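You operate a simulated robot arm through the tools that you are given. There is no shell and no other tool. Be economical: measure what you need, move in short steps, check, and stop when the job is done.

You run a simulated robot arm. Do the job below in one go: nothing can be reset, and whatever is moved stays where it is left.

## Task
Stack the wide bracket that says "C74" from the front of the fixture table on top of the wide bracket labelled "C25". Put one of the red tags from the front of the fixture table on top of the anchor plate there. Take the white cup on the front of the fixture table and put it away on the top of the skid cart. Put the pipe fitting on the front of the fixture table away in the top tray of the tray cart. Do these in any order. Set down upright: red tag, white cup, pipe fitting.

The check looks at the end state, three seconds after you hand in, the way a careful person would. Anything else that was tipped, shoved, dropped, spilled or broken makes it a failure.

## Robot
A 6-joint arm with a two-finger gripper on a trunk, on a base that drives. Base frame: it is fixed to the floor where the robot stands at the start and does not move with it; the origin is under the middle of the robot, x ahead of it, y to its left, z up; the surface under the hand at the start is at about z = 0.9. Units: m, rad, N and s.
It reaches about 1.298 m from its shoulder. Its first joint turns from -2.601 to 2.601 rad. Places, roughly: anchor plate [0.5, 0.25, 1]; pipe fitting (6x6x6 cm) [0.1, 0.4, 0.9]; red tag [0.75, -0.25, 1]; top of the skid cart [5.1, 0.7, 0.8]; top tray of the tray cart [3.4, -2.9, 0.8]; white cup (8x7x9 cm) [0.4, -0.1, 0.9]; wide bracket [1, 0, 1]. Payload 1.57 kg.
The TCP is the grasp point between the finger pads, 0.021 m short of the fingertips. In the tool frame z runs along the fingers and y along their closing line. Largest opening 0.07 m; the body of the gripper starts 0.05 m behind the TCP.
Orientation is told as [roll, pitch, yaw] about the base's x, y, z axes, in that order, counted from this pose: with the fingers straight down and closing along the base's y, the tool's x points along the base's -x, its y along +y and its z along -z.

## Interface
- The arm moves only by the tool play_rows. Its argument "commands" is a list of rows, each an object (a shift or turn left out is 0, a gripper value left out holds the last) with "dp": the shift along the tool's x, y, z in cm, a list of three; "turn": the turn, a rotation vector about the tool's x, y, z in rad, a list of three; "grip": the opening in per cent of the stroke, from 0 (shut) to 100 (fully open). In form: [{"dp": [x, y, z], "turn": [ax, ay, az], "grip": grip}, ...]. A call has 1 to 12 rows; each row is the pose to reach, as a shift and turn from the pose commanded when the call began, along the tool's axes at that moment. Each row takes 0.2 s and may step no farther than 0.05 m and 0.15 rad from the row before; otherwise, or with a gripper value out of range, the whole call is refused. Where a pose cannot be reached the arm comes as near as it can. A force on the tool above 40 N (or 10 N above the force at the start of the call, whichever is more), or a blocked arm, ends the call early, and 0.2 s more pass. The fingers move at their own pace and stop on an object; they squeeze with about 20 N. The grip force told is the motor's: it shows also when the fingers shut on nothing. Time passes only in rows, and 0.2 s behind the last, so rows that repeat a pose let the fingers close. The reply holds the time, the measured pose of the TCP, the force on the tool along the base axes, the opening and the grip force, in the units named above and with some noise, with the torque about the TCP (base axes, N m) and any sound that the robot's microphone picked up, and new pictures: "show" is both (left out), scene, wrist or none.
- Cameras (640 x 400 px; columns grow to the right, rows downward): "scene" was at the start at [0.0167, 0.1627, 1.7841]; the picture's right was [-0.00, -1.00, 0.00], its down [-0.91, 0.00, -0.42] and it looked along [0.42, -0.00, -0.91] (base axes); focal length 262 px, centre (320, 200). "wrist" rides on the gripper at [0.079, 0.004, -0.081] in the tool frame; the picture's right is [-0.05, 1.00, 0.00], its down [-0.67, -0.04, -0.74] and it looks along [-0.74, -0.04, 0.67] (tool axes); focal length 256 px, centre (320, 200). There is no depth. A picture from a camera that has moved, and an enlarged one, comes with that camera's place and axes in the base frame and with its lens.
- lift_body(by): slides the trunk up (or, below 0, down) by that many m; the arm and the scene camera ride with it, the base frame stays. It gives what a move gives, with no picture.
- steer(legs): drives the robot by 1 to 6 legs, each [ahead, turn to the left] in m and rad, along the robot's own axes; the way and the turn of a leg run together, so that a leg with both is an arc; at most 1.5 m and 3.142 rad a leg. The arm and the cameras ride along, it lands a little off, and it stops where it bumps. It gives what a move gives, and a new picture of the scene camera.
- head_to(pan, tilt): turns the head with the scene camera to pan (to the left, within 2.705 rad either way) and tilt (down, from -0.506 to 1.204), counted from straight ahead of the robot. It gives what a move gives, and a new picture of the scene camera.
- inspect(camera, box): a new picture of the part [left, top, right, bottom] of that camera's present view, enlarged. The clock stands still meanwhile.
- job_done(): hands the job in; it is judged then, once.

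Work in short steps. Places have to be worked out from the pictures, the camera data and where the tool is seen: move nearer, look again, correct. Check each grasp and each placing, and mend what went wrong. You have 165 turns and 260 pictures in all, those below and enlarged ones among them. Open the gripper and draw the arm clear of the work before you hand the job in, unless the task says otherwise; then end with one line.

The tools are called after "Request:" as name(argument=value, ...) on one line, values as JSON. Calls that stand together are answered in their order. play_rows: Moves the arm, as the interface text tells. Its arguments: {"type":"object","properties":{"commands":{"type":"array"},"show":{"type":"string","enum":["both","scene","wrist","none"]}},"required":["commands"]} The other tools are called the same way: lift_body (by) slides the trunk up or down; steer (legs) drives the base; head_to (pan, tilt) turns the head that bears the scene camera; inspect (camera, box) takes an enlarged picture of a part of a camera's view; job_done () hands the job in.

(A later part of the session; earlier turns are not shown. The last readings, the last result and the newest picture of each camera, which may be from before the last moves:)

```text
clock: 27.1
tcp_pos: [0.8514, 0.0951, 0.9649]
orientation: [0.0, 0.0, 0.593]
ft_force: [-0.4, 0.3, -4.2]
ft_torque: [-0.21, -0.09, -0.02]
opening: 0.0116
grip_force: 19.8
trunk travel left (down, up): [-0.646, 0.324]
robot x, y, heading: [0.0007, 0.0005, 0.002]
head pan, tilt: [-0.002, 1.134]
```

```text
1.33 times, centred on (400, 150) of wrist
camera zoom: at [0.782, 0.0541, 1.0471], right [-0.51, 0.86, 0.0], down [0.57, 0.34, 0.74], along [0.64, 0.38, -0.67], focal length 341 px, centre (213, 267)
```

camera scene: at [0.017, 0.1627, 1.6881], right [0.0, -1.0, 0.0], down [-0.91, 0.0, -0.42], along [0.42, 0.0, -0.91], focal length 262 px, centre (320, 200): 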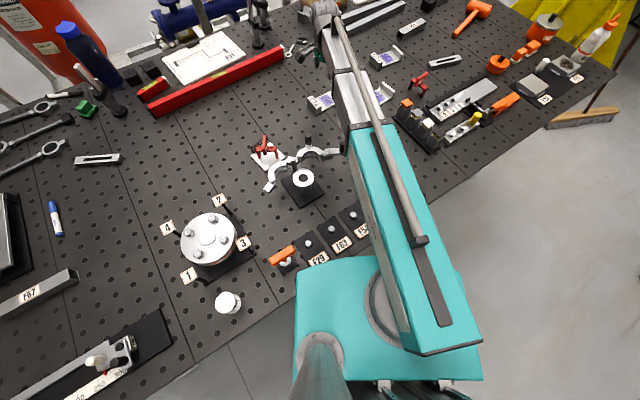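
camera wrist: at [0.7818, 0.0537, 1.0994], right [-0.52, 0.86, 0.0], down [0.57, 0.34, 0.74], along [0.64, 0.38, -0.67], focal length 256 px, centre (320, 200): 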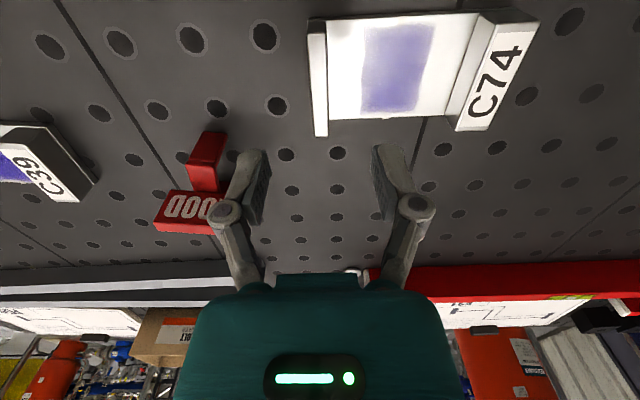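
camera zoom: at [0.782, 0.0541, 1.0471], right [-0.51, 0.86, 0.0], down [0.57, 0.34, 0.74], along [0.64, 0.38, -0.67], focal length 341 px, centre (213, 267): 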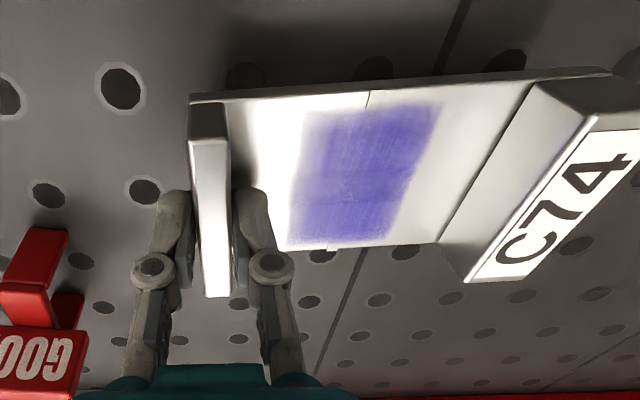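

Held firmly (~0.4 kg). I lift higher and shift so that C25 comes into the wrist view beside the held bracket.

Request:
lift_body(by=0.085)

Request:
play_rows(commands=[{"dp": [3.3, -1.4, 0], "grip": 0}, {"dp": [6.6, -2.8, 0]}, {"dp": [9.8, -4.1, 0]}, {"dp": [9.8, -4.1, 0]}])

Request:
inspect(camera="wrist", box=[0, 0, 320, 200])

```text
clock: 28.3
tcp_pos: [0.8507, 0.0959, 1.0485]
orientation: [0.0, -0.001, 0.592]
ft_force: [-1.2, 0.0, -4.3]
ft_torque: [-0.2, -0.1, -0.01]
opening: 0.0118
grip_force: 20.1
trunk travel left (down, up): [-0.731, 0.239]
robot x, y, heading: [0.0024, -0.0026, -0.003]
head pan, tilt: [-0.002, 1.134]
```

```text
clock: 29.3
tcp_pos: [0.7965, 0.0074, 1.0494]
orientation: [0.001, 0.0, 0.593]
ft_force: [-0.5, 0.0, -3.6]
ft_torque: [-0.19, -0.15, -0.01]
opening: 0.0118
grip_force: 20.1
trunk travel left (down, up): [-0.731, 0.239]
robot x, y, heading: [0.001, -0.0034, 0.002]
head pan, tilt: [-0.002, 1.134]
camera scene: at [0.0171, 0.1624, 1.6912], right [0.0, -1.0, 0.0], down [-0.91, 0.0, -0.42], along [0.42, 0.0, -0.91], focal length 262 px, centre (320, 200)
camera wrist: at [0.7257, -0.0339, 1.1322], right [-0.52, 0.86, 0.0], down [0.57, 0.34, 0.74], along [0.64, 0.38, -0.67], focal length 256 px, centre (320, 200)
```

scene: 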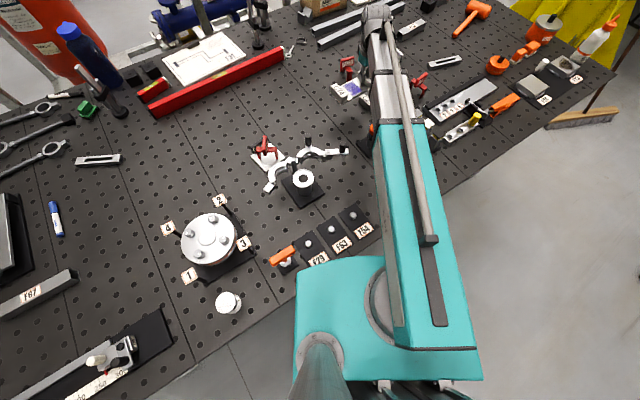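
wrist: 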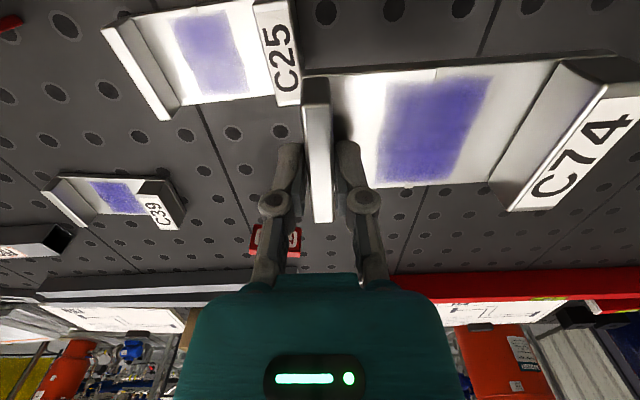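

```text
2.00 times, centred on (160, 100) of wrist
camera zoom: at [0.7257, -0.0339, 1.1322], right [-0.52, 0.86, 0.0], down [0.57, 0.34, 0.74], along [0.64, 0.38, -0.67], focal length 512 px, centre (640, 400)
```

zoom: 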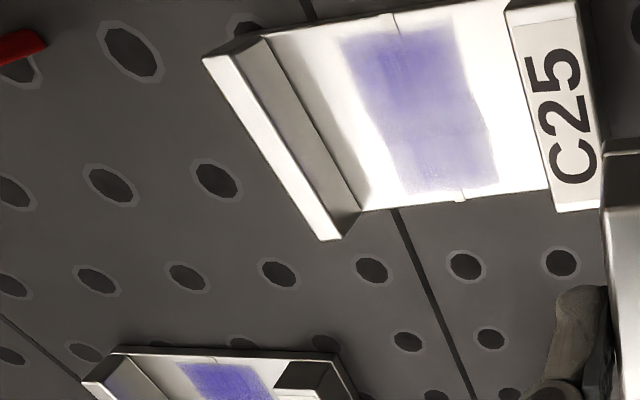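

C25's wall is 13.7 cm along tool -y, with a relative turn of -0.06. I move the held bracket directly above it.

Request:
play_rows(commands=[{"dp": [0, -3.5, 0], "turn": [0, 0, -0.02], "grip": 0}, {"dp": [0, -7, 0], "turn": [0, 0, -0.04]}, {"dp": [0, -10.5, 0], "turn": [0, 0, -0.061]}, {"dp": [0, -13.7, 0], "turn": [0, 0, -0.061]}, {"dp": [0, -13.7, 0], "turn": [0, 0, -0.061]}], show="wrist")

Request:
inspect(camera="wrist", box=[240, 0, 640, 250])

Request:
inspect(camera="scene", box=[320, 50, 440, 125])

```text
clock: 30.5
tcp_pos: [0.8714, -0.1082, 1.0494]
orientation: [0.001, 0.001, 0.656]
ft_force: [-1.5, 0.4, -3.6]
ft_torque: [-0.19, -0.12, 0.02]
opening: 0.0118
grip_force: 20.5
trunk travel left (down, up): [-0.731, 0.239]
robot x, y, heading: [0.0058, -0.0032, -0.0]
head pan, tilt: [-0.002, 1.134]
camera wrist: at [0.8038, -0.1542, 1.1322], right [-0.57, 0.82, 0.0], down [0.55, 0.38, 0.74], along [0.61, 0.42, -0.67], focal length 256 px, centre (320, 200)
```

wrist: 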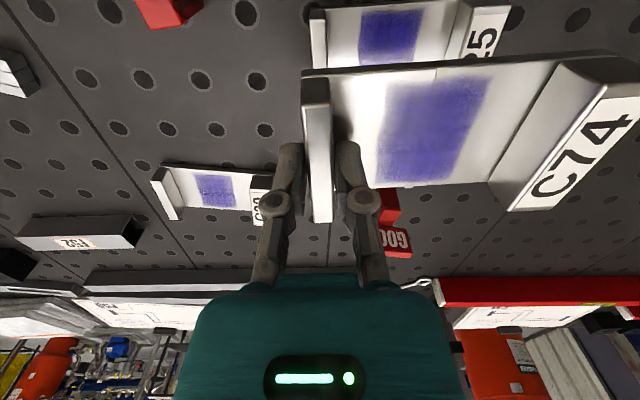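

```text
1.60 times, centred on (440, 125) of wrist
camera zoom: at [0.8038, -0.1542, 1.1322], right [-0.57, 0.82, 0.0], down [0.55, 0.38, 0.74], along [0.61, 0.42, -0.67], focal length 410 px, centre (128, 320)
```

zoom: 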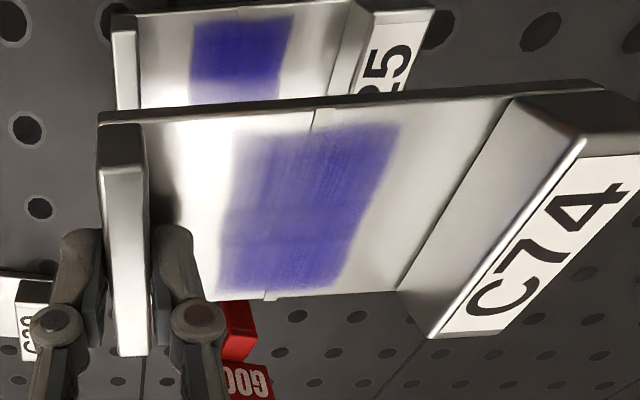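

```text
5.33 times, centred on (380, 88) of scene
camera zoom: at [0.0171, 0.1624, 1.6912], right [0.0, -1.0, 0.0], down [-0.91, 0.0, -0.42], along [0.42, 0.0, -0.91], focal length 1398 px, centre (0, 800)
```

zoom: 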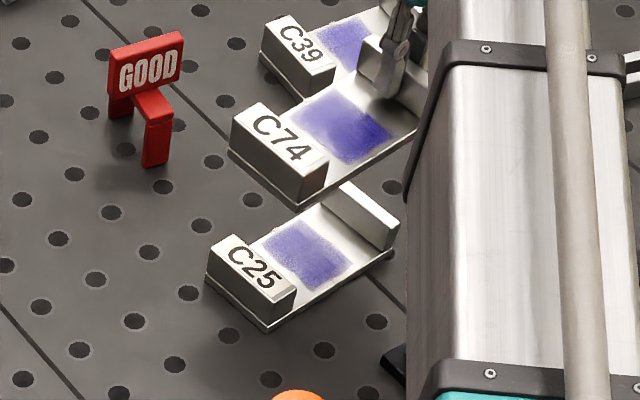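

Now lower to about 1.5 cm above contact and verify alignment.

Request:
lift_body(by=-0.065)

Request:
inspect(camera="wrist", box=[240, 0, 640, 250])

Request:
inspect(camera="scene", box=[330, 70, 420, 130])

```text
clock: 31.6
tcp_pos: [0.872, -0.1071, 0.9837]
orientation: [0.001, 0.001, 0.654]
ft_force: [-0.5, 0.0, -3.5]
ft_torque: [-0.19, -0.15, -0.04]
opening: 0.0121
grip_force: 20.0
trunk travel left (down, up): [-0.666, 0.304]
robot x, y, heading: [-0.003, -0.0026, 0.002]
head pan, tilt: [-0.002, 1.134]
```

```text
1.60 times, centred on (440, 125) of wrist
camera zoom: at [0.8037, -0.1537, 1.0672], right [-0.57, 0.82, 0.0], down [0.55, 0.38, 0.74], along [0.61, 0.42, -0.67], focal length 410 px, centre (128, 320)
```

zoom: 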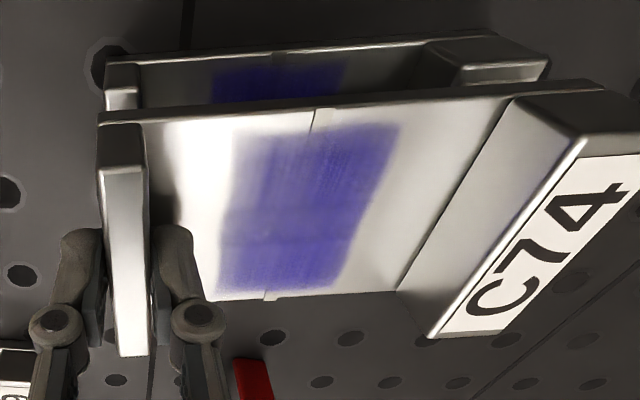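

```text
6.67 times, centred on (375, 100) of scene
camera zoom: at [0.017, 0.1626, 1.6261], right [0.0, -1.0, 0.0], down [-0.91, 0.0, -0.42], along [0.42, 0.0, -0.91], focal length 1747 px, centre (-47, 867)
```

zoom: 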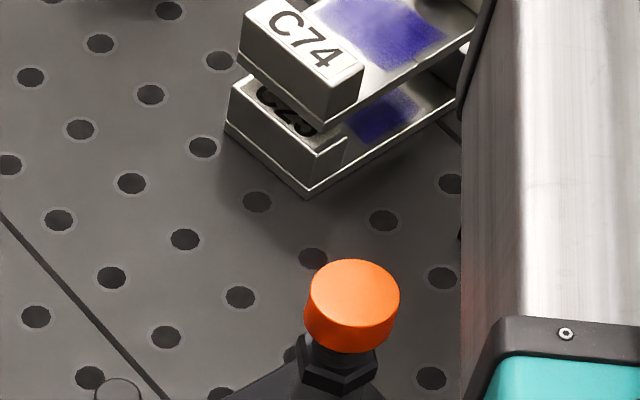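

Both ends line up within about 1 mm. Lower in fine steps to contact.

Request:
lift_body(by=-0.01)

Request:
lift_body(by=-0.004)

Request:
lift_body(by=-0.003)

```text
clock: 32.1
tcp_pos: [0.8705, -0.1085, 0.9742]
orientation: [0.001, 0.0, 0.654]
ft_force: [-0.8, -1.3, -4.2]
ft_torque: [-0.22, -0.13, 0.01]
opening: 0.0118
grip_force: 19.7
trunk travel left (down, up): [-0.656, 0.314]
robot x, y, heading: [0.0003, -0.0035, 0.003]
head pan, tilt: [-0.002, 1.134]
```

```text
clock: 32.7
tcp_pos: [0.8708, -0.1085, 0.9707]
orientation: [-0.001, 0.001, 0.652]
ft_force: [0.3, 0.3, -4.0]
ft_torque: [-0.16, -0.13, 0.0]
opening: 0.0119
grip_force: 20.2
trunk travel left (down, up): [-0.652, 0.318]
robot x, y, heading: [0.0018, -0.0015, 0.002]
head pan, tilt: [-0.002, 1.134]
```

```text
clock: 33.2
tcp_pos: [0.8709, -0.1085, 0.9674]
orientation: [0.0, 0.0, 0.653]
ft_force: [0.3, -0.7, -2.8]
ft_torque: [-0.02, -0.1, -0.04]
opening: 0.012
grip_force: 19.7
trunk travel left (down, up): [-0.649, 0.321]
robot x, y, heading: [0.0017, -0.0088, -0.003]
head pan, tilt: [-0.002, 1.134]
```

Contact is beginning at the far end. Another 2 mm, then check.

Request:
lift_body(by=-0.002)

Request:
lift_body(by=-0.001)

Request:
inspect(camera="wrist", box=[240, 0, 640, 250])

```text
clock: 33.7
tcp_pos: [0.8703, -0.1082, 0.9666]
orientation: [-0.002, -0.001, 0.657]
ft_force: [6.0, -0.9, 16.6]
ft_torque: [-0.01, -0.15, -0.02]
opening: 0.0117
grip_force: 20.0
trunk travel left (down, up): [-0.647, 0.323]
robot x, y, heading: [0.0007, -0.0045, 0.004]
head pan, tilt: [-0.002, 1.134]
```

```text
clock: 34.2
tcp_pos: [0.8699, -0.1078, 0.9651]
orientation: [0.0, 0.0, 0.655]
ft_force: [4.6, -1.9, 14.2]
ft_torque: [-0.04, -0.16, -0.03]
opening: 0.0121
grip_force: 19.6
trunk travel left (down, up): [-0.646, 0.324]
robot x, y, heading: [0.0036, -0.0048, 0.001]
head pan, tilt: [-0.002, 1.134]
```

```text
1.60 times, centred on (440, 125) of wrist
camera zoom: at [0.8027, -0.1538, 1.0482], right [-0.57, 0.82, 0.0], down [0.55, 0.38, 0.75], along [0.61, 0.42, -0.67], focal length 410 px, centre (128, 320)
```

zoom: 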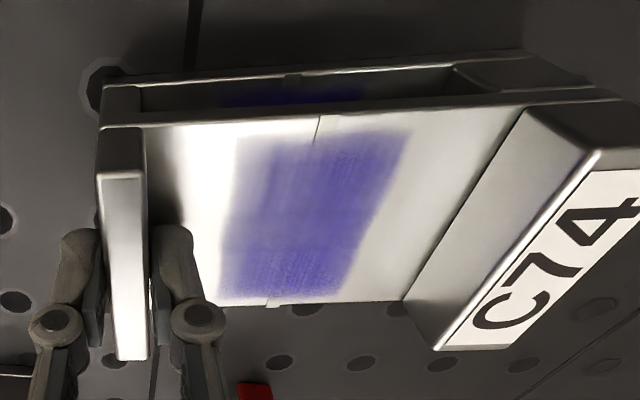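

Seated on both ends. Open and rise.

Request:
play_rows(commands=[{"grip": 20}, {"grip": 35}, {"grip": 60}, {"grip": 60}], show="none")

Request:
lift_body(by=0.1)

Request:
inspect(camera="wrist", box=[240, 0, 560, 200])

Request:
inspect(camera="scene", box=[330, 60, 420, 120])

```text
clock: 35.2
tcp_pos: [0.8691, -0.1087, 0.9649]
orientation: [0.001, -0.001, 0.653]
ft_force: [-0.3, 0.5, 0.3]
ft_torque: [-0.01, -0.01, 0.0]
opening: 0.042
grip_force: 0.0
trunk travel left (down, up): [-0.646, 0.324]
robot x, y, heading: [0.0041, -0.0058, 0.007]
head pan, tilt: [-0.002, 1.134]
```

```text
clock: 36.6
tcp_pos: [0.8714, -0.1082, 1.0652]
orientation: [0.0, 0.001, 0.654]
ft_force: [0.5, 0.5, 0.5]
ft_torque: [0.01, 0.0, 0.04]
opening: 0.0423
grip_force: 0.1
trunk travel left (down, up): [-0.746, 0.224]
robot x, y, heading: [0.0003, -0.0042, 0.004]
head pan, tilt: [-0.002, 1.134]
```

```text
2.00 times, centred on (400, 100) of wrist
camera zoom: at [0.8036, -0.1537, 1.1473], right [-0.57, 0.82, 0.0], down [0.55, 0.38, 0.74], along [0.61, 0.42, -0.67], focal length 512 px, centre (160, 400)
```

zoom: 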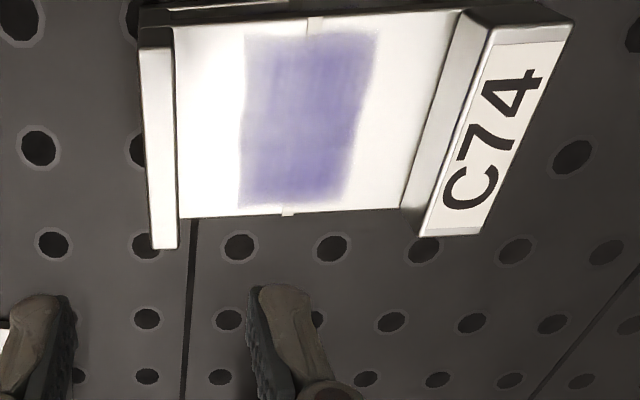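

```text
6.67 times, centred on (375, 90) of scene
camera zoom: at [0.0169, 0.1627, 1.7061], right [0.0, -1.0, 0.0], down [-0.91, 0.0, -0.42], along [0.42, 0.0, -0.91], focal length 1747 px, centre (-47, 933)
```

zoom: 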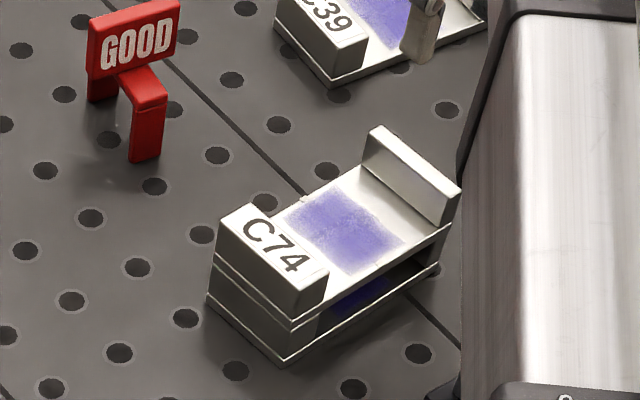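

The stack is good. Now look at the cup in the scene view.

Request:
lift_body(by=0.06)

Request:
inspect(camera="scene", box=[370, 160, 430, 220])

Request:
inspect(camera="scene", box=[200, 270, 280, 330])

```text
clock: 37.6
tcp_pos: [0.8699, -0.1089, 1.1234]
orientation: [0.001, -0.001, 0.654]
ft_force: [-0.3, -0.2, 0.3]
ft_torque: [-0.02, 0.02, 0.04]
opening: 0.042
grip_force: 0.0
trunk travel left (down, up): [-0.806, 0.164]
robot x, y, heading: [-0.0002, -0.0063, -0.001]
head pan, tilt: [-0.002, 1.134]
```

```text
6.67 times, centred on (400, 190) of scene
camera zoom: at [0.0169, 0.1627, 1.7662], right [0.0, -1.0, 0.0], down [-0.91, 0.0, -0.42], along [0.42, 0.0, -0.91], focal length 1747 px, centre (-213, 267)
```

zoom: 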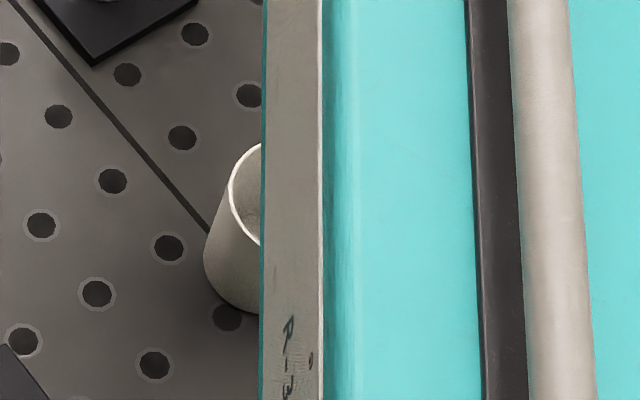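

```text
6.67 times, centred on (240, 300) of scene
camera zoom: at [0.0169, 0.1627, 1.7662], right [0.0, -1.0, 0.0], down [-0.91, 0.0, -0.42], along [0.42, 0.0, -0.91], focal length 1747 px, centre (853, -467)
```

zoom: 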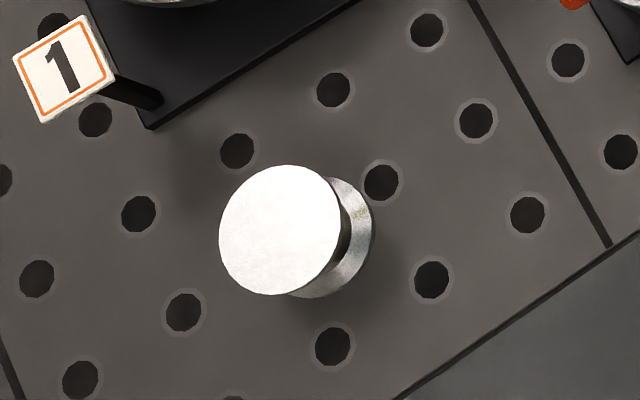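

The arm hides the cup. Swing the hand to the left to see it fully.

Request:
play_rows(commands=[{"dp": [0, 4.5, 0]}, {"dp": [0, 9, 0]}, {"dp": [0, 13.5, 0]}, {"dp": [0, 18, 0]}, {"dp": [0, 22.5, 0]}, {"dp": [0, 27, 0]}, {"dp": [0, 31.5, 0]}, {"dp": [0, 36, 0]}, {"dp": [0, 40.5, 0]}, {"dp": [0, 45, 0]}], show="scene")

Request:
inspect(camera="scene", box=[360, 150, 440, 230])

```text
clock: 39.8
tcp_pos: [0.5938, 0.2523, 1.1251]
orientation: [0.001, 0.0, 0.655]
ft_force: [0.6, 0.0, -0.3]
ft_torque: [0.0, 0.01, 0.01]
opening: 0.042
grip_force: 0.1
trunk travel left (down, up): [-0.806, 0.164]
robot x, y, heading: [0.003, -0.0057, 0.002]
head pan, tilt: [-0.002, 1.134]
camera scene: at [0.0162, 0.163, 1.7661], right [0.0, -1.0, 0.0], down [-0.91, 0.0, -0.42], along [0.42, 0.0, -0.91], focal length 262 px, centre (320, 200)
```

scene: 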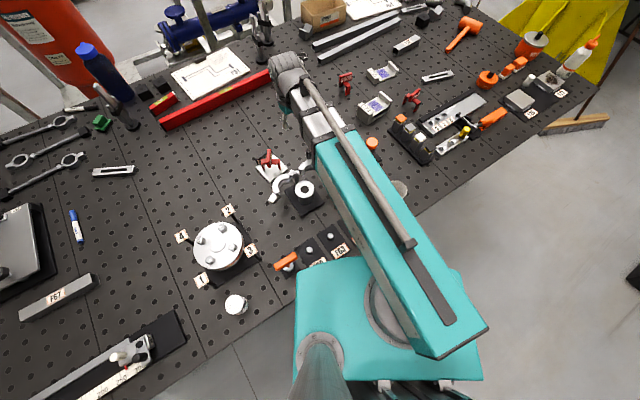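

```text
5.00 times, centred on (400, 190) of scene
camera zoom: at [0.0162, 0.163, 1.7661], right [0.0, -1.0, 0.0], down [-0.91, 0.0, -0.42], along [0.42, 0.0, -0.91], focal length 1310 px, centre (-80, 250)
```

zoom: 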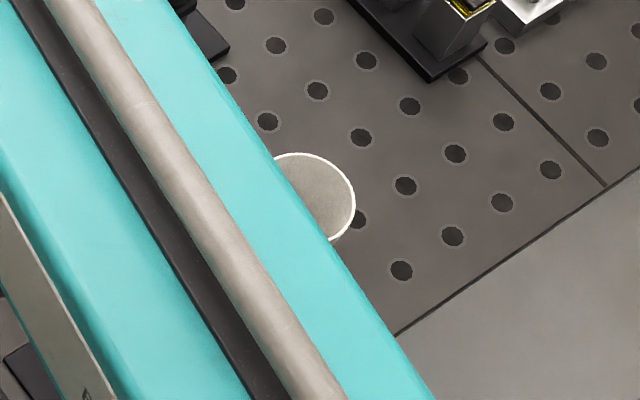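

The cup's rim (≈7 cm) centres near (0.417, -0.092) and tapers to a 5.3 cm base, so I'll grip its wall with one finger inside. Move above it with yaw 0.

Request:
play_rows(commands=[{"dp": [3.9, -1.85, 0], "turn": [0, 0, 0.073]}, {"dp": [7.8, -3.7, 0], "turn": [0, 0, 0.146]}, {"dp": [11.7, -5.5, 0], "turn": [0, 0, 0.219]}, {"dp": [15.6, -7.4, 0], "turn": [0, 0, 0.292]}, {"dp": [19.4, -9.2, 0], "turn": [0, 0, 0.364]}, {"dp": [23.3, -11, 0], "turn": [0, 0, 0.437]}, {"dp": [27.2, -12.9, 0], "turn": [0, 0, 0.51]}, {"dp": [31.1, -14.7, 0], "turn": [0, 0, 0.583]}, {"dp": [34.97, -16.55, 0], "turn": [0, 0, 0.655]}])

```text
clock: 41.8
tcp_pos: [0.5228, -0.1322, 1.1247]
orientation: [0.0, 0.001, 0.001]
ft_force: [-0.3, -0.1, 0.2]
ft_torque: [0.0, -0.04, 0.03]
opening: 0.0418
grip_force: 0.0
out of reach, approached as far as the arm can: row 1, 2, 3, 4, 5, 6, 7, 8, 9
trunk travel left (down, up): [-0.806, 0.164]
robot x, y, heading: [0.0024, -0.0069, 0.002]
head pan, tilt: [-0.002, 1.134]
camera scene: at [0.0162, 0.1618, 1.7662], right [0.0, -1.0, 0.0], down [-0.91, 0.0, -0.42], along [0.42, 0.0, -0.91], focal length 262 px, centre (320, 200)
camera wrist: at [0.4418, -0.1283, 1.2076], right [0.05, 1.0, 0.0], down [0.67, -0.04, 0.74], along [0.74, -0.04, -0.67], focal length 256 px, centre (320, 200)
```

scene: 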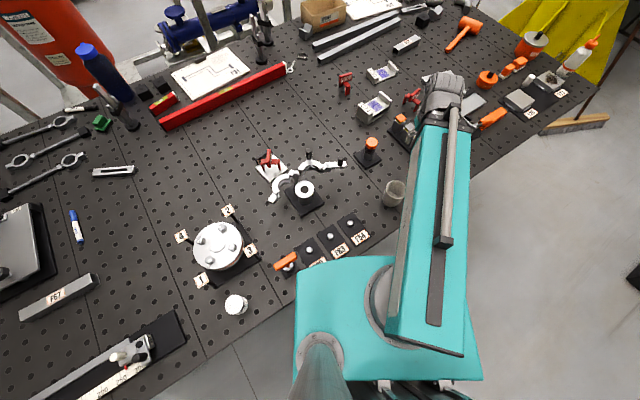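
wrist: 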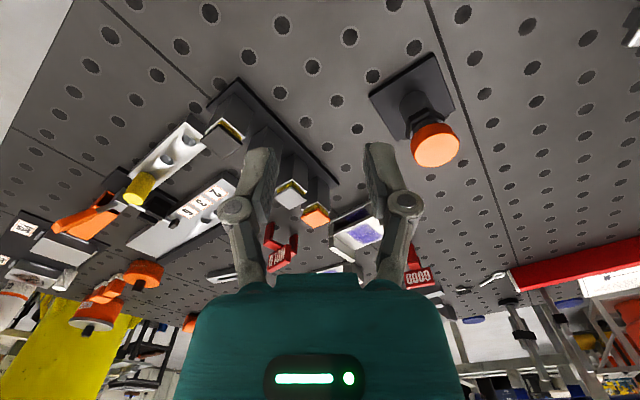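

That is inside the arm's minimum reach, so the base must back up. First look around behind and to the right.

Request:
head_to(pan=2.6, tilt=0.6)

Request:
head_to(pan=-2.4, tilt=0.6)

Request:
head_to(pan=-1.1, tilt=0.4)

Request:
head_to(pan=0.0, tilt=0.3)

```text
clock: 44.1
tcp_pos: [0.5217, -0.1308, 1.125]
orientation: [0.0, 0.001, 0.001]
ft_force: [0.0, -0.8, -0.5]
ft_torque: [-0.04, -0.03, 0.04]
opening: 0.0419
grip_force: 0.1
trunk travel left (down, up): [-0.806, 0.164]
robot x, y, heading: [0.0041, -0.0037, 0.004]
head pan, tilt: [2.601, 0.6]
camera scene: at [-0.12, 0.2082, 1.8069], right [0.51, 0.86, 0.0], down [0.48, -0.29, -0.83], along [-0.71, 0.42, -0.56], focal length 262 px, centre (320, 200)
```

scene: 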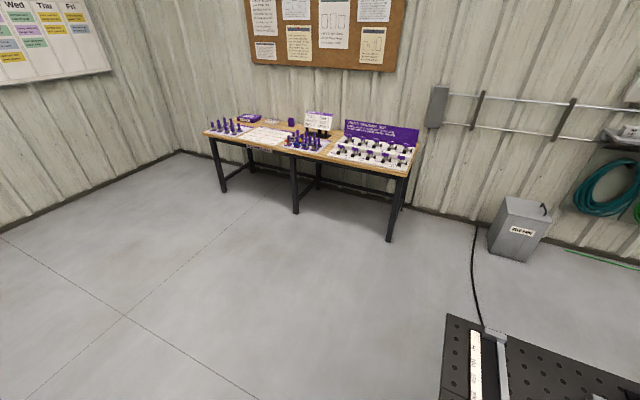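

```text
clock: 48.0
tcp_pos: [0.5223, -0.1312, 1.1253]
orientation: [-0.001, 0.001, -0.002]
ft_force: [0.1, -0.3, 0.3]
ft_torque: [-0.01, -0.02, -0.03]
opening: 0.0422
grip_force: 0.0
trunk travel left (down, up): [-0.806, 0.164]
robot x, y, heading: [0.0044, -0.0034, -0.001]
head pan, tilt: [-2.4, 0.6]
camera scene: at [-0.1093, 0.1029, 1.8069], right [-0.68, 0.74, 0.0], down [0.42, 0.38, -0.83], along [-0.61, -0.56, -0.56], focal length 262 px, centre (320, 200)
```

scene: 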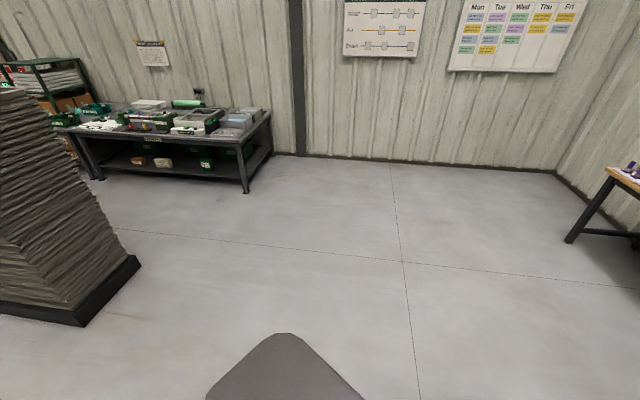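

```text
clock: 49.5
tcp_pos: [0.5234, -0.1297, 1.1247]
orientation: [0.0, 0.002, 0.0]
ft_force: [0.0, 0.0, -0.1]
ft_torque: [0.0, -0.01, -0.03]
opening: 0.0418
grip_force: 0.1
trunk travel left (down, up): [-0.806, 0.164]
robot x, y, heading: [-0.0014, -0.0033, 0.003]
head pan, tilt: [-1.1, 0.4]
camera scene: at [-0.0021, 0.0802, 1.8251], right [-0.89, -0.45, 0.0], down [-0.18, 0.35, -0.92], along [0.42, -0.82, -0.39], focal length 262 px, centre (320, 200)
```

scene: 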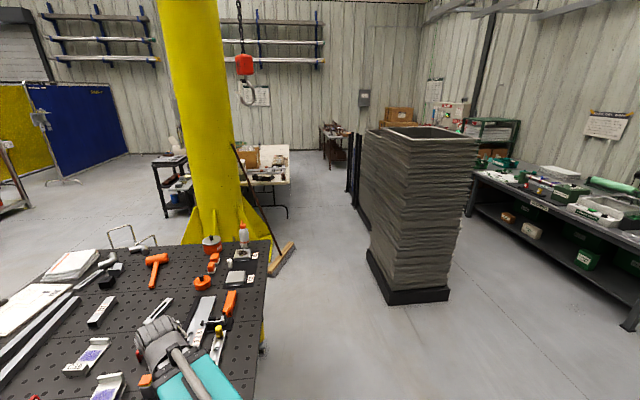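

```text
clock: 50.8
tcp_pos: [0.5234, -0.1296, 1.125]
orientation: [-0.001, 0.001, 0.0]
ft_force: [-1.1, -0.7, 0.9]
ft_torque: [-0.06, -0.01, 0.0]
opening: 0.042
grip_force: 0.1
trunk travel left (down, up): [-0.806, 0.164]
robot x, y, heading: [0.0019, -0.003, -0.0]
head pan, tilt: [0.0, 0.3]
camera scene: at [0.0492, 0.1627, 1.8344], right [0.0, -1.0, 0.0], down [-0.3, 0.0, -0.96], along [0.96, 0.0, -0.3], focal length 262 px, centre (320, 200)
```

scene: 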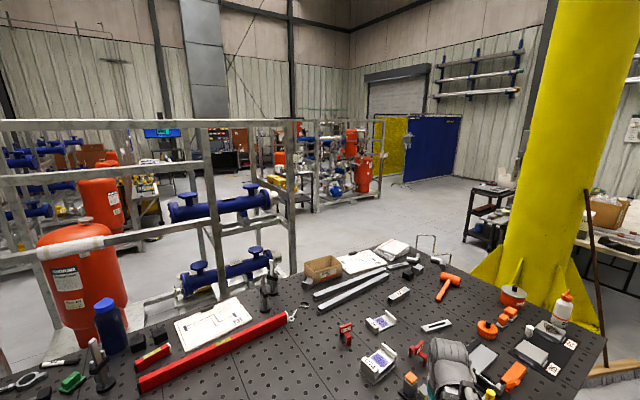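

Inspect the two destinations from here.

Request:
inspect(camera="scene", box=[220, 100, 420, 225])

Request:
inspect(camera="scene", box=[440, 160, 640, 285])

```text
3.20 times, centred on (320, 162) of scene
camera zoom: at [0.0492, 0.1627, 1.8344], right [0.0, -1.0, 0.0], down [-0.3, 0.0, -0.96], along [0.96, 0.0, -0.3], focal length 839 px, centre (320, 320)
```

zoom: 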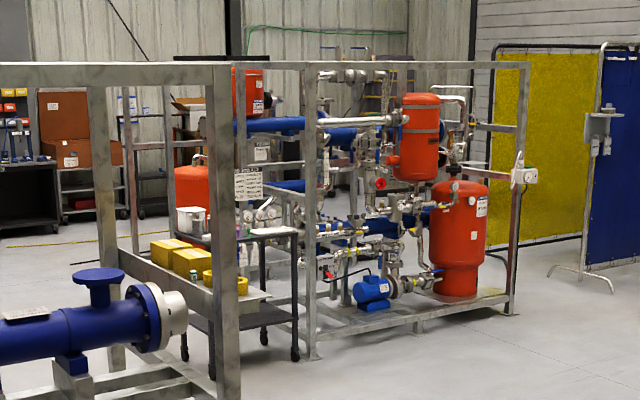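

```text
3.20 times, centred on (540, 222) of scene
camera zoom: at [0.0492, 0.1627, 1.8344], right [0.0, -1.0, 0.0], down [-0.3, 0.0, -0.96], along [0.96, 0.0, -0.3], focal length 839 px, centre (-384, 128)
```

zoom: 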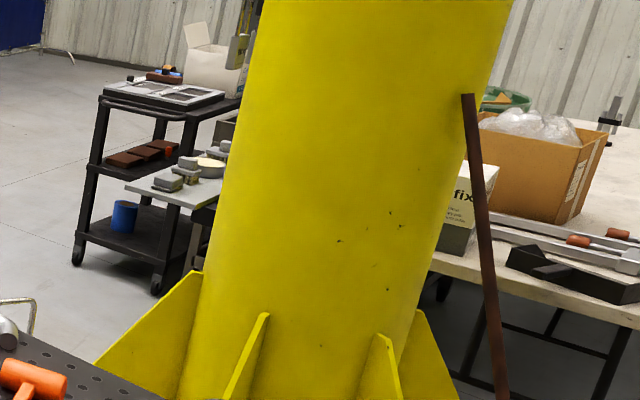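

Routes look feasible: around the table's right end between the pillar and the slatted crate. Now back up 0.2 m to bring the cup within reach, and look down again.

Request:
steer(legs=[[-0.2, 0]])

Request:
head_to(pan=0, tilt=1.0)

```text
clock: 52.7
tcp_pos: [0.3186, -0.1344, 1.1241]
orientation: [0.0, 0.002, -0.006]
ft_force: [0.1, -0.8, -0.9]
ft_torque: [0.03, 0.02, 0.03]
opening: 0.0418
grip_force: 0.0
trunk travel left (down, up): [-0.806, 0.164]
robot x, y, heading: [-0.204, -0.005, -0.006]
head pan, tilt: [0.0, 0.3]
camera scene: at [-0.1541, 0.1624, 1.8344], right [0.0, -1.0, 0.0], down [-0.3, 0.0, -0.96], along [0.96, 0.0, -0.3], focal length 262 px, centre (320, 200)
```

scene: 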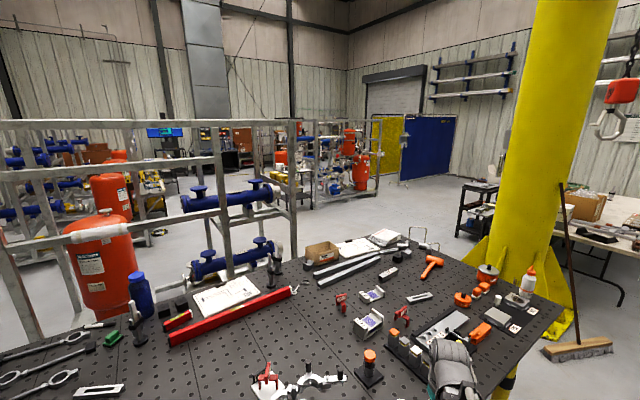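

```text
clock: 53.7
tcp_pos: [0.3186, -0.1327, 1.124]
orientation: [-0.001, 0.003, -0.006]
ft_force: [-0.5, -0.7, 0.6]
ft_torque: [0.02, 0.0, 0.04]
opening: 0.0422
grip_force: 0.1
trunk travel left (down, up): [-0.806, 0.164]
robot x, y, heading: [-0.1996, -0.0057, -0.004]
head pan, tilt: [0.0, 1.0]
camera scene: at [-0.1774, 0.1624, 1.7749], right [0.0, -1.0, 0.0], down [-0.84, 0.0, -0.54], along [0.54, 0.0, -0.84], focal length 262 px, centre (320, 200)
```

scene: 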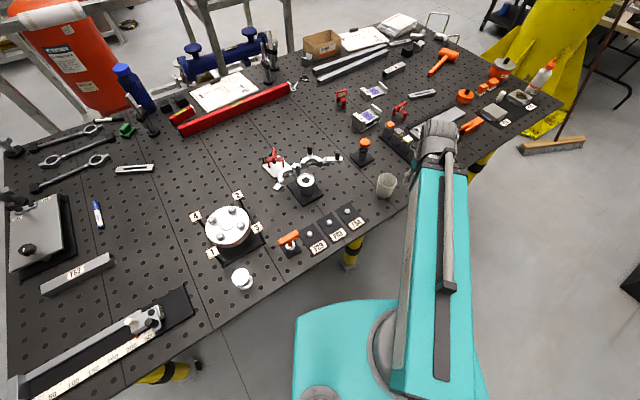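

Request:
inspect(camera="wrist", box=[240, 0, 480, 150])

Request:
inspect(camera="scene", box=[366, 160, 414, 208])

```text
2.67 times, centred on (360, 75) of wrist
camera zoom: at [0.238, -0.1293, 1.2076], right [0.06, 1.0, 0.0], down [0.67, -0.04, 0.74], along [0.74, -0.04, -0.67], focal length 683 px, centre (213, 533)
```

zoom: 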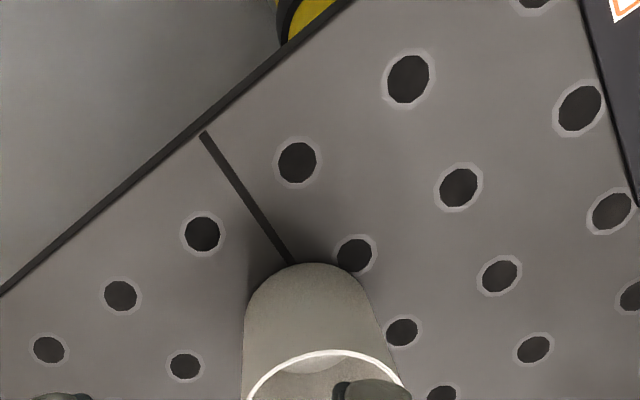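

```text
8.33 times, centred on (390, 184) of scene
camera zoom: at [-0.1774, 0.1624, 1.7749], right [0.0, -1.0, 0.0], down [-0.84, 0.0, -0.54], along [0.54, 0.0, -0.84], focal length 2184 px, centre (-263, 333)
```

zoom: 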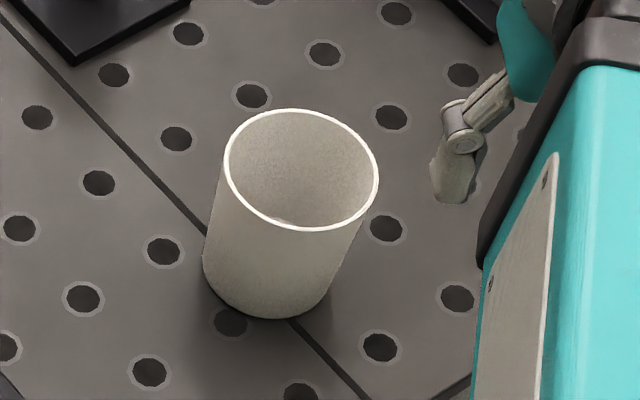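

A plain cup with a thin rim, centre ≈(0.414, -0.092), radius 3.5 cm. I go above its right-hand wall at (0.414, -0.127), gripper 40% open.

Request:
play_rows(commands=[{"dp": [-3.2, 0.2, 0], "grip": 40}, {"dp": [-6.4, 0.4, 0]}, {"dp": [-9.5, 0.55, 0]}, {"dp": [-9.5, 0.55, 0]}], show="none")

Request:
lift_body(by=-0.085)

Request:
inspect(camera="wrist", box=[160, 0, 560, 250])

```text
clock: 54.7
tcp_pos: [0.4156, -0.1286, 1.1249]
orientation: [0.0, 0.001, -0.005]
ft_force: [0.5, 0.4, -0.9]
ft_torque: [0.01, -0.02, -0.02]
opening: 0.0282
grip_force: 0.1
trunk travel left (down, up): [-0.806, 0.164]
robot x, y, heading: [-0.2005, -0.0073, -0.002]
head pan, tilt: [0.0, 1.0]
```

```text
clock: 55.9
tcp_pos: [0.4168, -0.1292, 1.0393]
orientation: [0.0, 0.003, -0.005]
ft_force: [0.2, 0.3, 0.2]
ft_torque: [0.0, -0.03, 0.02]
opening: 0.0281
grip_force: 0.0
trunk travel left (down, up): [-0.721, 0.249]
robot x, y, heading: [-0.1977, -0.0031, -0.006]
head pan, tilt: [0.0, 1.0]
```

```text
1.60 times, centred on (360, 125) of wrist
camera zoom: at [0.3356, -0.1251, 1.1226], right [0.06, 1.0, 0.0], down [0.67, -0.04, 0.74], along [0.74, -0.04, -0.67], focal length 410 px, centre (256, 320)
```

zoom: 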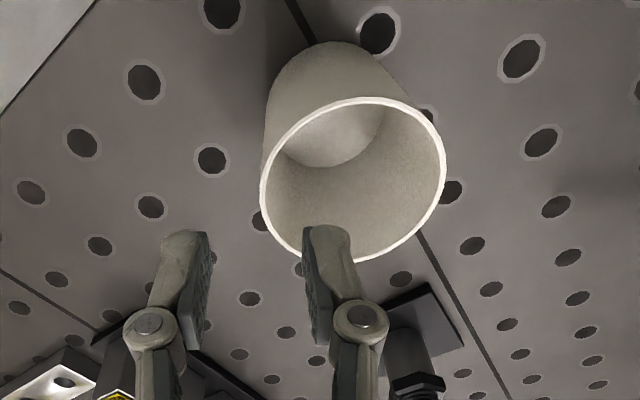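

The wall sits between the fingers. Small x correction, then lower 6.5 cm and close.

Request:
play_rows(commands=[{"dp": [-0.4, 0.1, 0]}], show="none")

Request:
lift_body(by=-0.065)

Request:
inspect(camera="wrist", box=[160, 0, 560, 250])

```text
clock: 56.3
tcp_pos: [0.4198, -0.1278, 1.0399]
orientation: [0.002, 0.001, -0.006]
ft_force: [0.7, -0.3, -0.4]
ft_torque: [0.0, 0.01, -0.02]
opening: 0.0279
grip_force: 0.1
trunk travel left (down, up): [-0.721, 0.249]
robot x, y, heading: [-0.2007, -0.0042, -0.004]
head pan, tilt: [0.0, 1.0]
```

```text
clock: 57.4
tcp_pos: [0.4193, -0.1277, 0.9759]
orientation: [0.001, 0.003, -0.007]
ft_force: [0.3, -0.2, -0.8]
ft_torque: [0.01, -0.01, -0.04]
opening: 0.0279
grip_force: 0.1
trunk travel left (down, up): [-0.656, 0.314]
robot x, y, heading: [-0.2041, -0.005, -0.005]
head pan, tilt: [0.0, 1.0]
```

```text
1.60 times, centred on (360, 125) of wrist
camera zoom: at [0.3389, -0.1237, 1.0576], right [0.06, 1.0, 0.0], down [0.67, -0.04, 0.74], along [0.74, -0.04, -0.67], focal length 410 px, centre (256, 320)
```

zoom: 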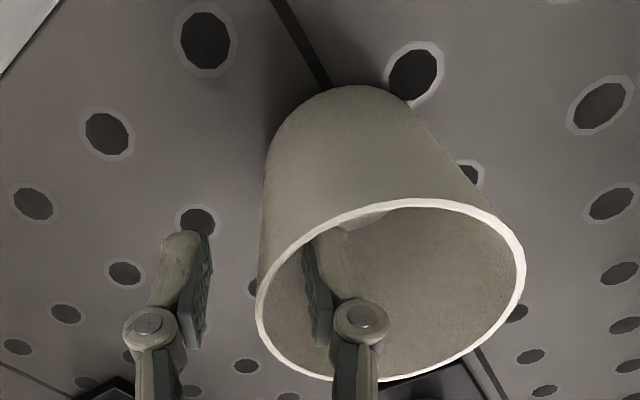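

Inside/outside fingers are placed right. Close and lift slightly.

Request:
play_rows(commands=[{"grip": 20}, {"grip": 0}, {"grip": 0}, {"grip": 0}], show="none")

Request:
lift_body(by=0.05)

Request:
inspect(camera="wrist", box=[160, 0, 560, 250])

```text
clock: 58.4
tcp_pos: [0.419, -0.128, 0.9746]
orientation: [0.0, 0.003, -0.004]
ft_force: [0.1, 1.0, 5.6]
ft_torque: [0.39, 0.0, -0.05]
opening: 0.0059
grip_force: 19.6
trunk travel left (down, up): [-0.656, 0.314]
robot x, y, heading: [-0.2036, -0.0032, -0.003]
head pan, tilt: [0.0, 1.0]
```

```text
clock: 59.3
tcp_pos: [0.4197, -0.1279, 1.0243]
orientation: [0.0, 0.001, -0.006]
ft_force: [0.1, 0.4, 0.0]
ft_torque: [-0.01, -0.04, 0.01]
opening: 0.0061
grip_force: 20.3
trunk travel left (down, up): [-0.706, 0.264]
robot x, y, heading: [-0.2001, -0.0031, -0.001]
head pan, tilt: [0.0, 1.0]
```

```text
1.60 times, centred on (360, 125) of wrist
camera zoom: at [0.3391, -0.1237, 1.1076], right [0.06, 1.0, 0.0], down [0.67, -0.04, 0.74], along [0.74, -0.04, -0.67], focal length 410 px, centre (256, 320)
```

zoom: 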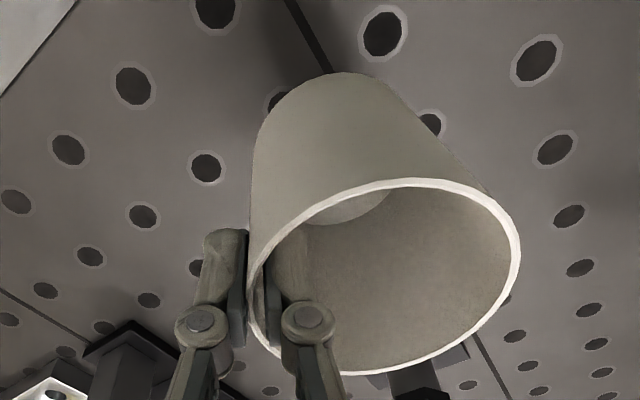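

Cup held (slightly tilted by its taper). Raise for travel, back away from the table, turn right toward the gap, and look ahead.

Request:
lift_body(by=0.12)

Request:
head_to(pan=0, tilt=0.5)

Request:
steer(legs=[[-0.35, 0], [0, -0.92]])

```text
clock: 60.8
tcp_pos: [0.4199, -0.1288, 1.1435]
orientation: [-0.001, 0.002, -0.004]
ft_force: [-1.3, 0.4, 0.1]
ft_torque: [-0.04, 0.01, 0.01]
opening: 0.0058
grip_force: 19.8
trunk travel left (down, up): [-0.826, 0.144]
robot x, y, heading: [-0.2022, -0.0016, -0.004]
head pan, tilt: [0.0, 1.0]
```

```text
clock: 61.7
tcp_pos: [0.4193, -0.1282, 1.1444]
orientation: [-0.001, 0.003, -0.005]
ft_force: [0.6, -0.9, -0.3]
ft_torque: [0.01, 0.0, -0.03]
opening: 0.0059
grip_force: 19.5
trunk travel left (down, up): [-0.826, 0.144]
robot x, y, heading: [-0.2011, -0.001, -0.004]
head pan, tilt: [0.0, 0.499]
camera scene: at [-0.156, 0.1623, 1.8359], right [0.0, -1.0, 0.0], down [-0.48, 0.0, -0.88], along [0.88, 0.0, -0.48], focal length 262 px, centre (320, 200)
```

scene: 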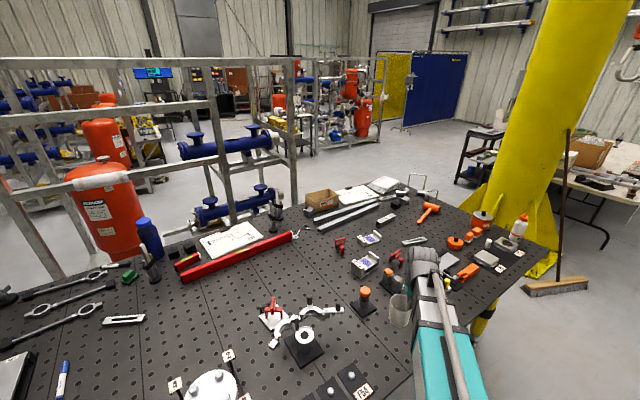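

```text
clock: 67.8
tcp_pos: [-0.2617, -0.5672, 1.1437]
orientation: [0.0, 0.002, -0.91]
ft_force: [-0.6, -0.1, 1.1]
ft_torque: [-0.02, 0.0, 0.0]
opening: 0.0061
grip_force: 20.0
trunk travel left (down, up): [-0.826, 0.144]
robot x, y, heading: [-0.5351, 0.0096, -0.903]
head pan, tilt: [0.0, 0.499]
camera scene: at [-0.3761, 0.0738, 1.836], right [-0.78, -0.62, 0.0], down [-0.3, 0.37, -0.88], along [0.55, -0.69, -0.48], focal length 262 px, centre (320, 200)
```

scene: 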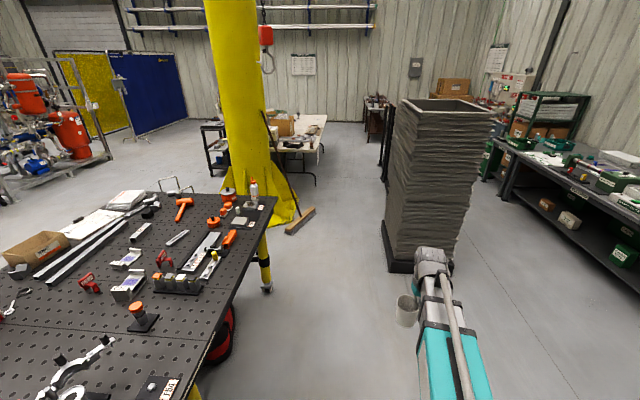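

The hand sits at the right; I need a closer look at the passage between the white table, pillar and crate.

Request:
inspect(camera="scene", box=[190, 80, 430, 230])

```text
2.67 times, centred on (310, 155) of scene
camera zoom: at [-0.3761, 0.0738, 1.836], right [-0.78, -0.62, 0.0], down [-0.3, 0.37, -0.88], along [0.55, -0.69, -0.48], focal length 699 px, centre (347, 320)
```

zoom: 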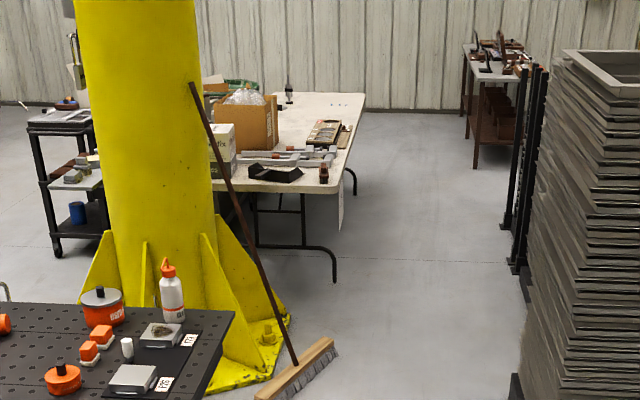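

The passage right of the white table is about 1 m wide but long. Check the alternative route around the table's left end.

Request:
head_to(pan=1.9, tilt=0.4)

```text
clock: 69.7
tcp_pos: [-0.2634, -0.5676, 1.1456]
orientation: [-0.001, 0.0, -0.908]
ft_force: [-1.4, 0.0, -0.6]
ft_torque: [-0.02, 0.01, 0.0]
opening: 0.0058
grip_force: 20.3
trunk travel left (down, up): [-0.826, 0.144]
robot x, y, heading: [-0.5335, 0.0063, -0.902]
head pan, tilt: [1.901, 0.4]
camera scene: at [-0.382, 0.2227, 1.8451], right [0.84, -0.54, 0.0], down [-0.21, -0.33, -0.92], along [0.5, 0.78, -0.39], focal length 262 px, centre (320, 200)
```

scene: 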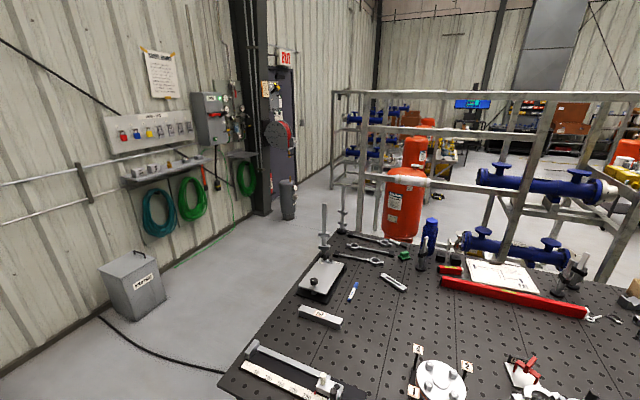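

The right-hand route serves both carts, so I take it: drive 2.6 m into the gap in two legs, then turn a bit right and look.

Request:
head_to(pan=0, tilt=0.5)

Request:
steer(legs=[[0, -0.012], [1.3, 0], [1.29, 0]])

```text
clock: 71.5
tcp_pos: [-0.2628, -0.5687, 1.1445]
orientation: [0.0, 0.001, -0.909]
ft_force: [-0.2, -0.4, 0.0]
ft_torque: [-0.01, 0.02, 0.01]
opening: 0.0059
grip_force: 19.6
trunk travel left (down, up): [-0.826, 0.144]
robot x, y, heading: [-0.5369, 0.0074, -0.899]
head pan, tilt: [0.0, 0.499]
camera scene: at [-0.3754, 0.0735, 1.836], right [-0.78, -0.62, 0.0], down [-0.3, 0.37, -0.88], along [0.55, -0.69, -0.48], focal length 262 px, centre (320, 200)
```

scene: 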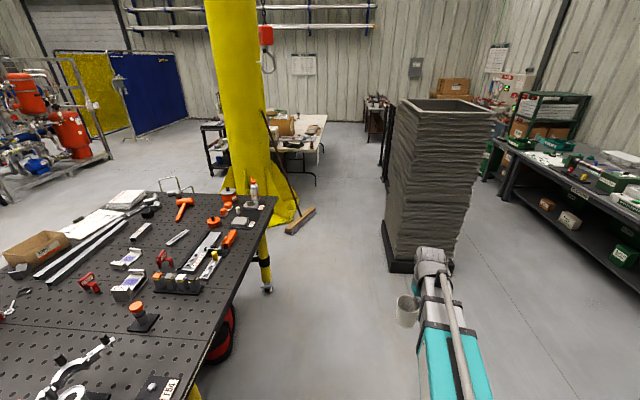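

```text
clock: 87.4
tcp_pos: [1.2079, -2.6944, 1.1441]
orientation: [0.002, 0.003, -0.976]
ft_force: [0.7, -0.3, -0.6]
ft_torque: [-0.03, 0.01, -0.05]
opening: 0.0061
grip_force: 19.5
trunk travel left (down, up): [-0.826, 0.144]
robot x, y, heading: [0.969, -2.1013, -0.97]
head pan, tilt: [0.0, 0.499]
camera scene: at [1.137, -2.0484, 1.836], right [-0.82, -0.57, 0.0], down [-0.27, 0.4, -0.88], along [0.5, -0.72, -0.48], focal length 262 px, centre (320, 200)
```

scene: 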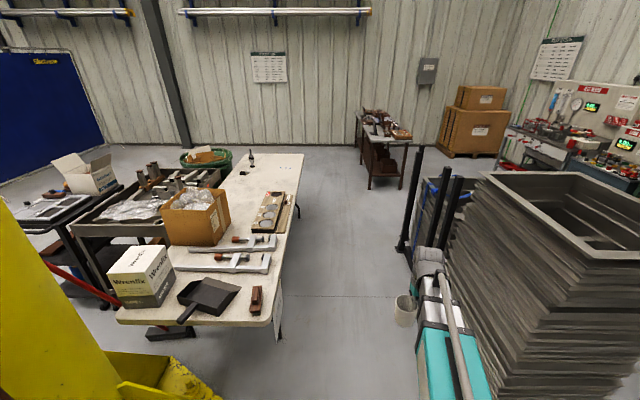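

On track: the table edge is ~0.39 m to my left and the posts ~0.74 m to my right. I shift ~0.15 m right with an S-curve.

Request:
steer(legs=[[0.5, -0.32], [0.5, 0.32]])

```text
clock: 94.0
tcp_pos: [1.6301, -3.5811, 1.1455]
orientation: [-0.001, 0.003, -0.974]
ft_force: [0.1, -1.0, 0.3]
ft_torque: [0.03, 0.03, -0.02]
opening: 0.006
grip_force: 20.3
trunk travel left (down, up): [-0.826, 0.144]
robot x, y, heading: [1.3863, -2.9943, -0.961]
head pan, tilt: [0.0, 0.499]
camera scene: at [1.5501, -2.9393, 1.836], right [-0.82, -0.57, 0.0], down [-0.27, 0.39, -0.88], along [0.5, -0.72, -0.48], focal length 262 px, centre (320, 200)
```

scene: 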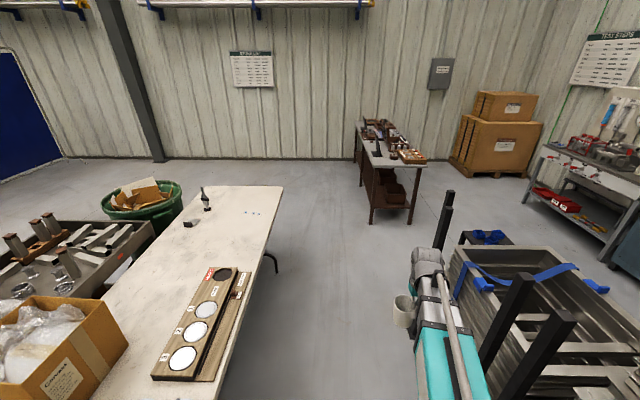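

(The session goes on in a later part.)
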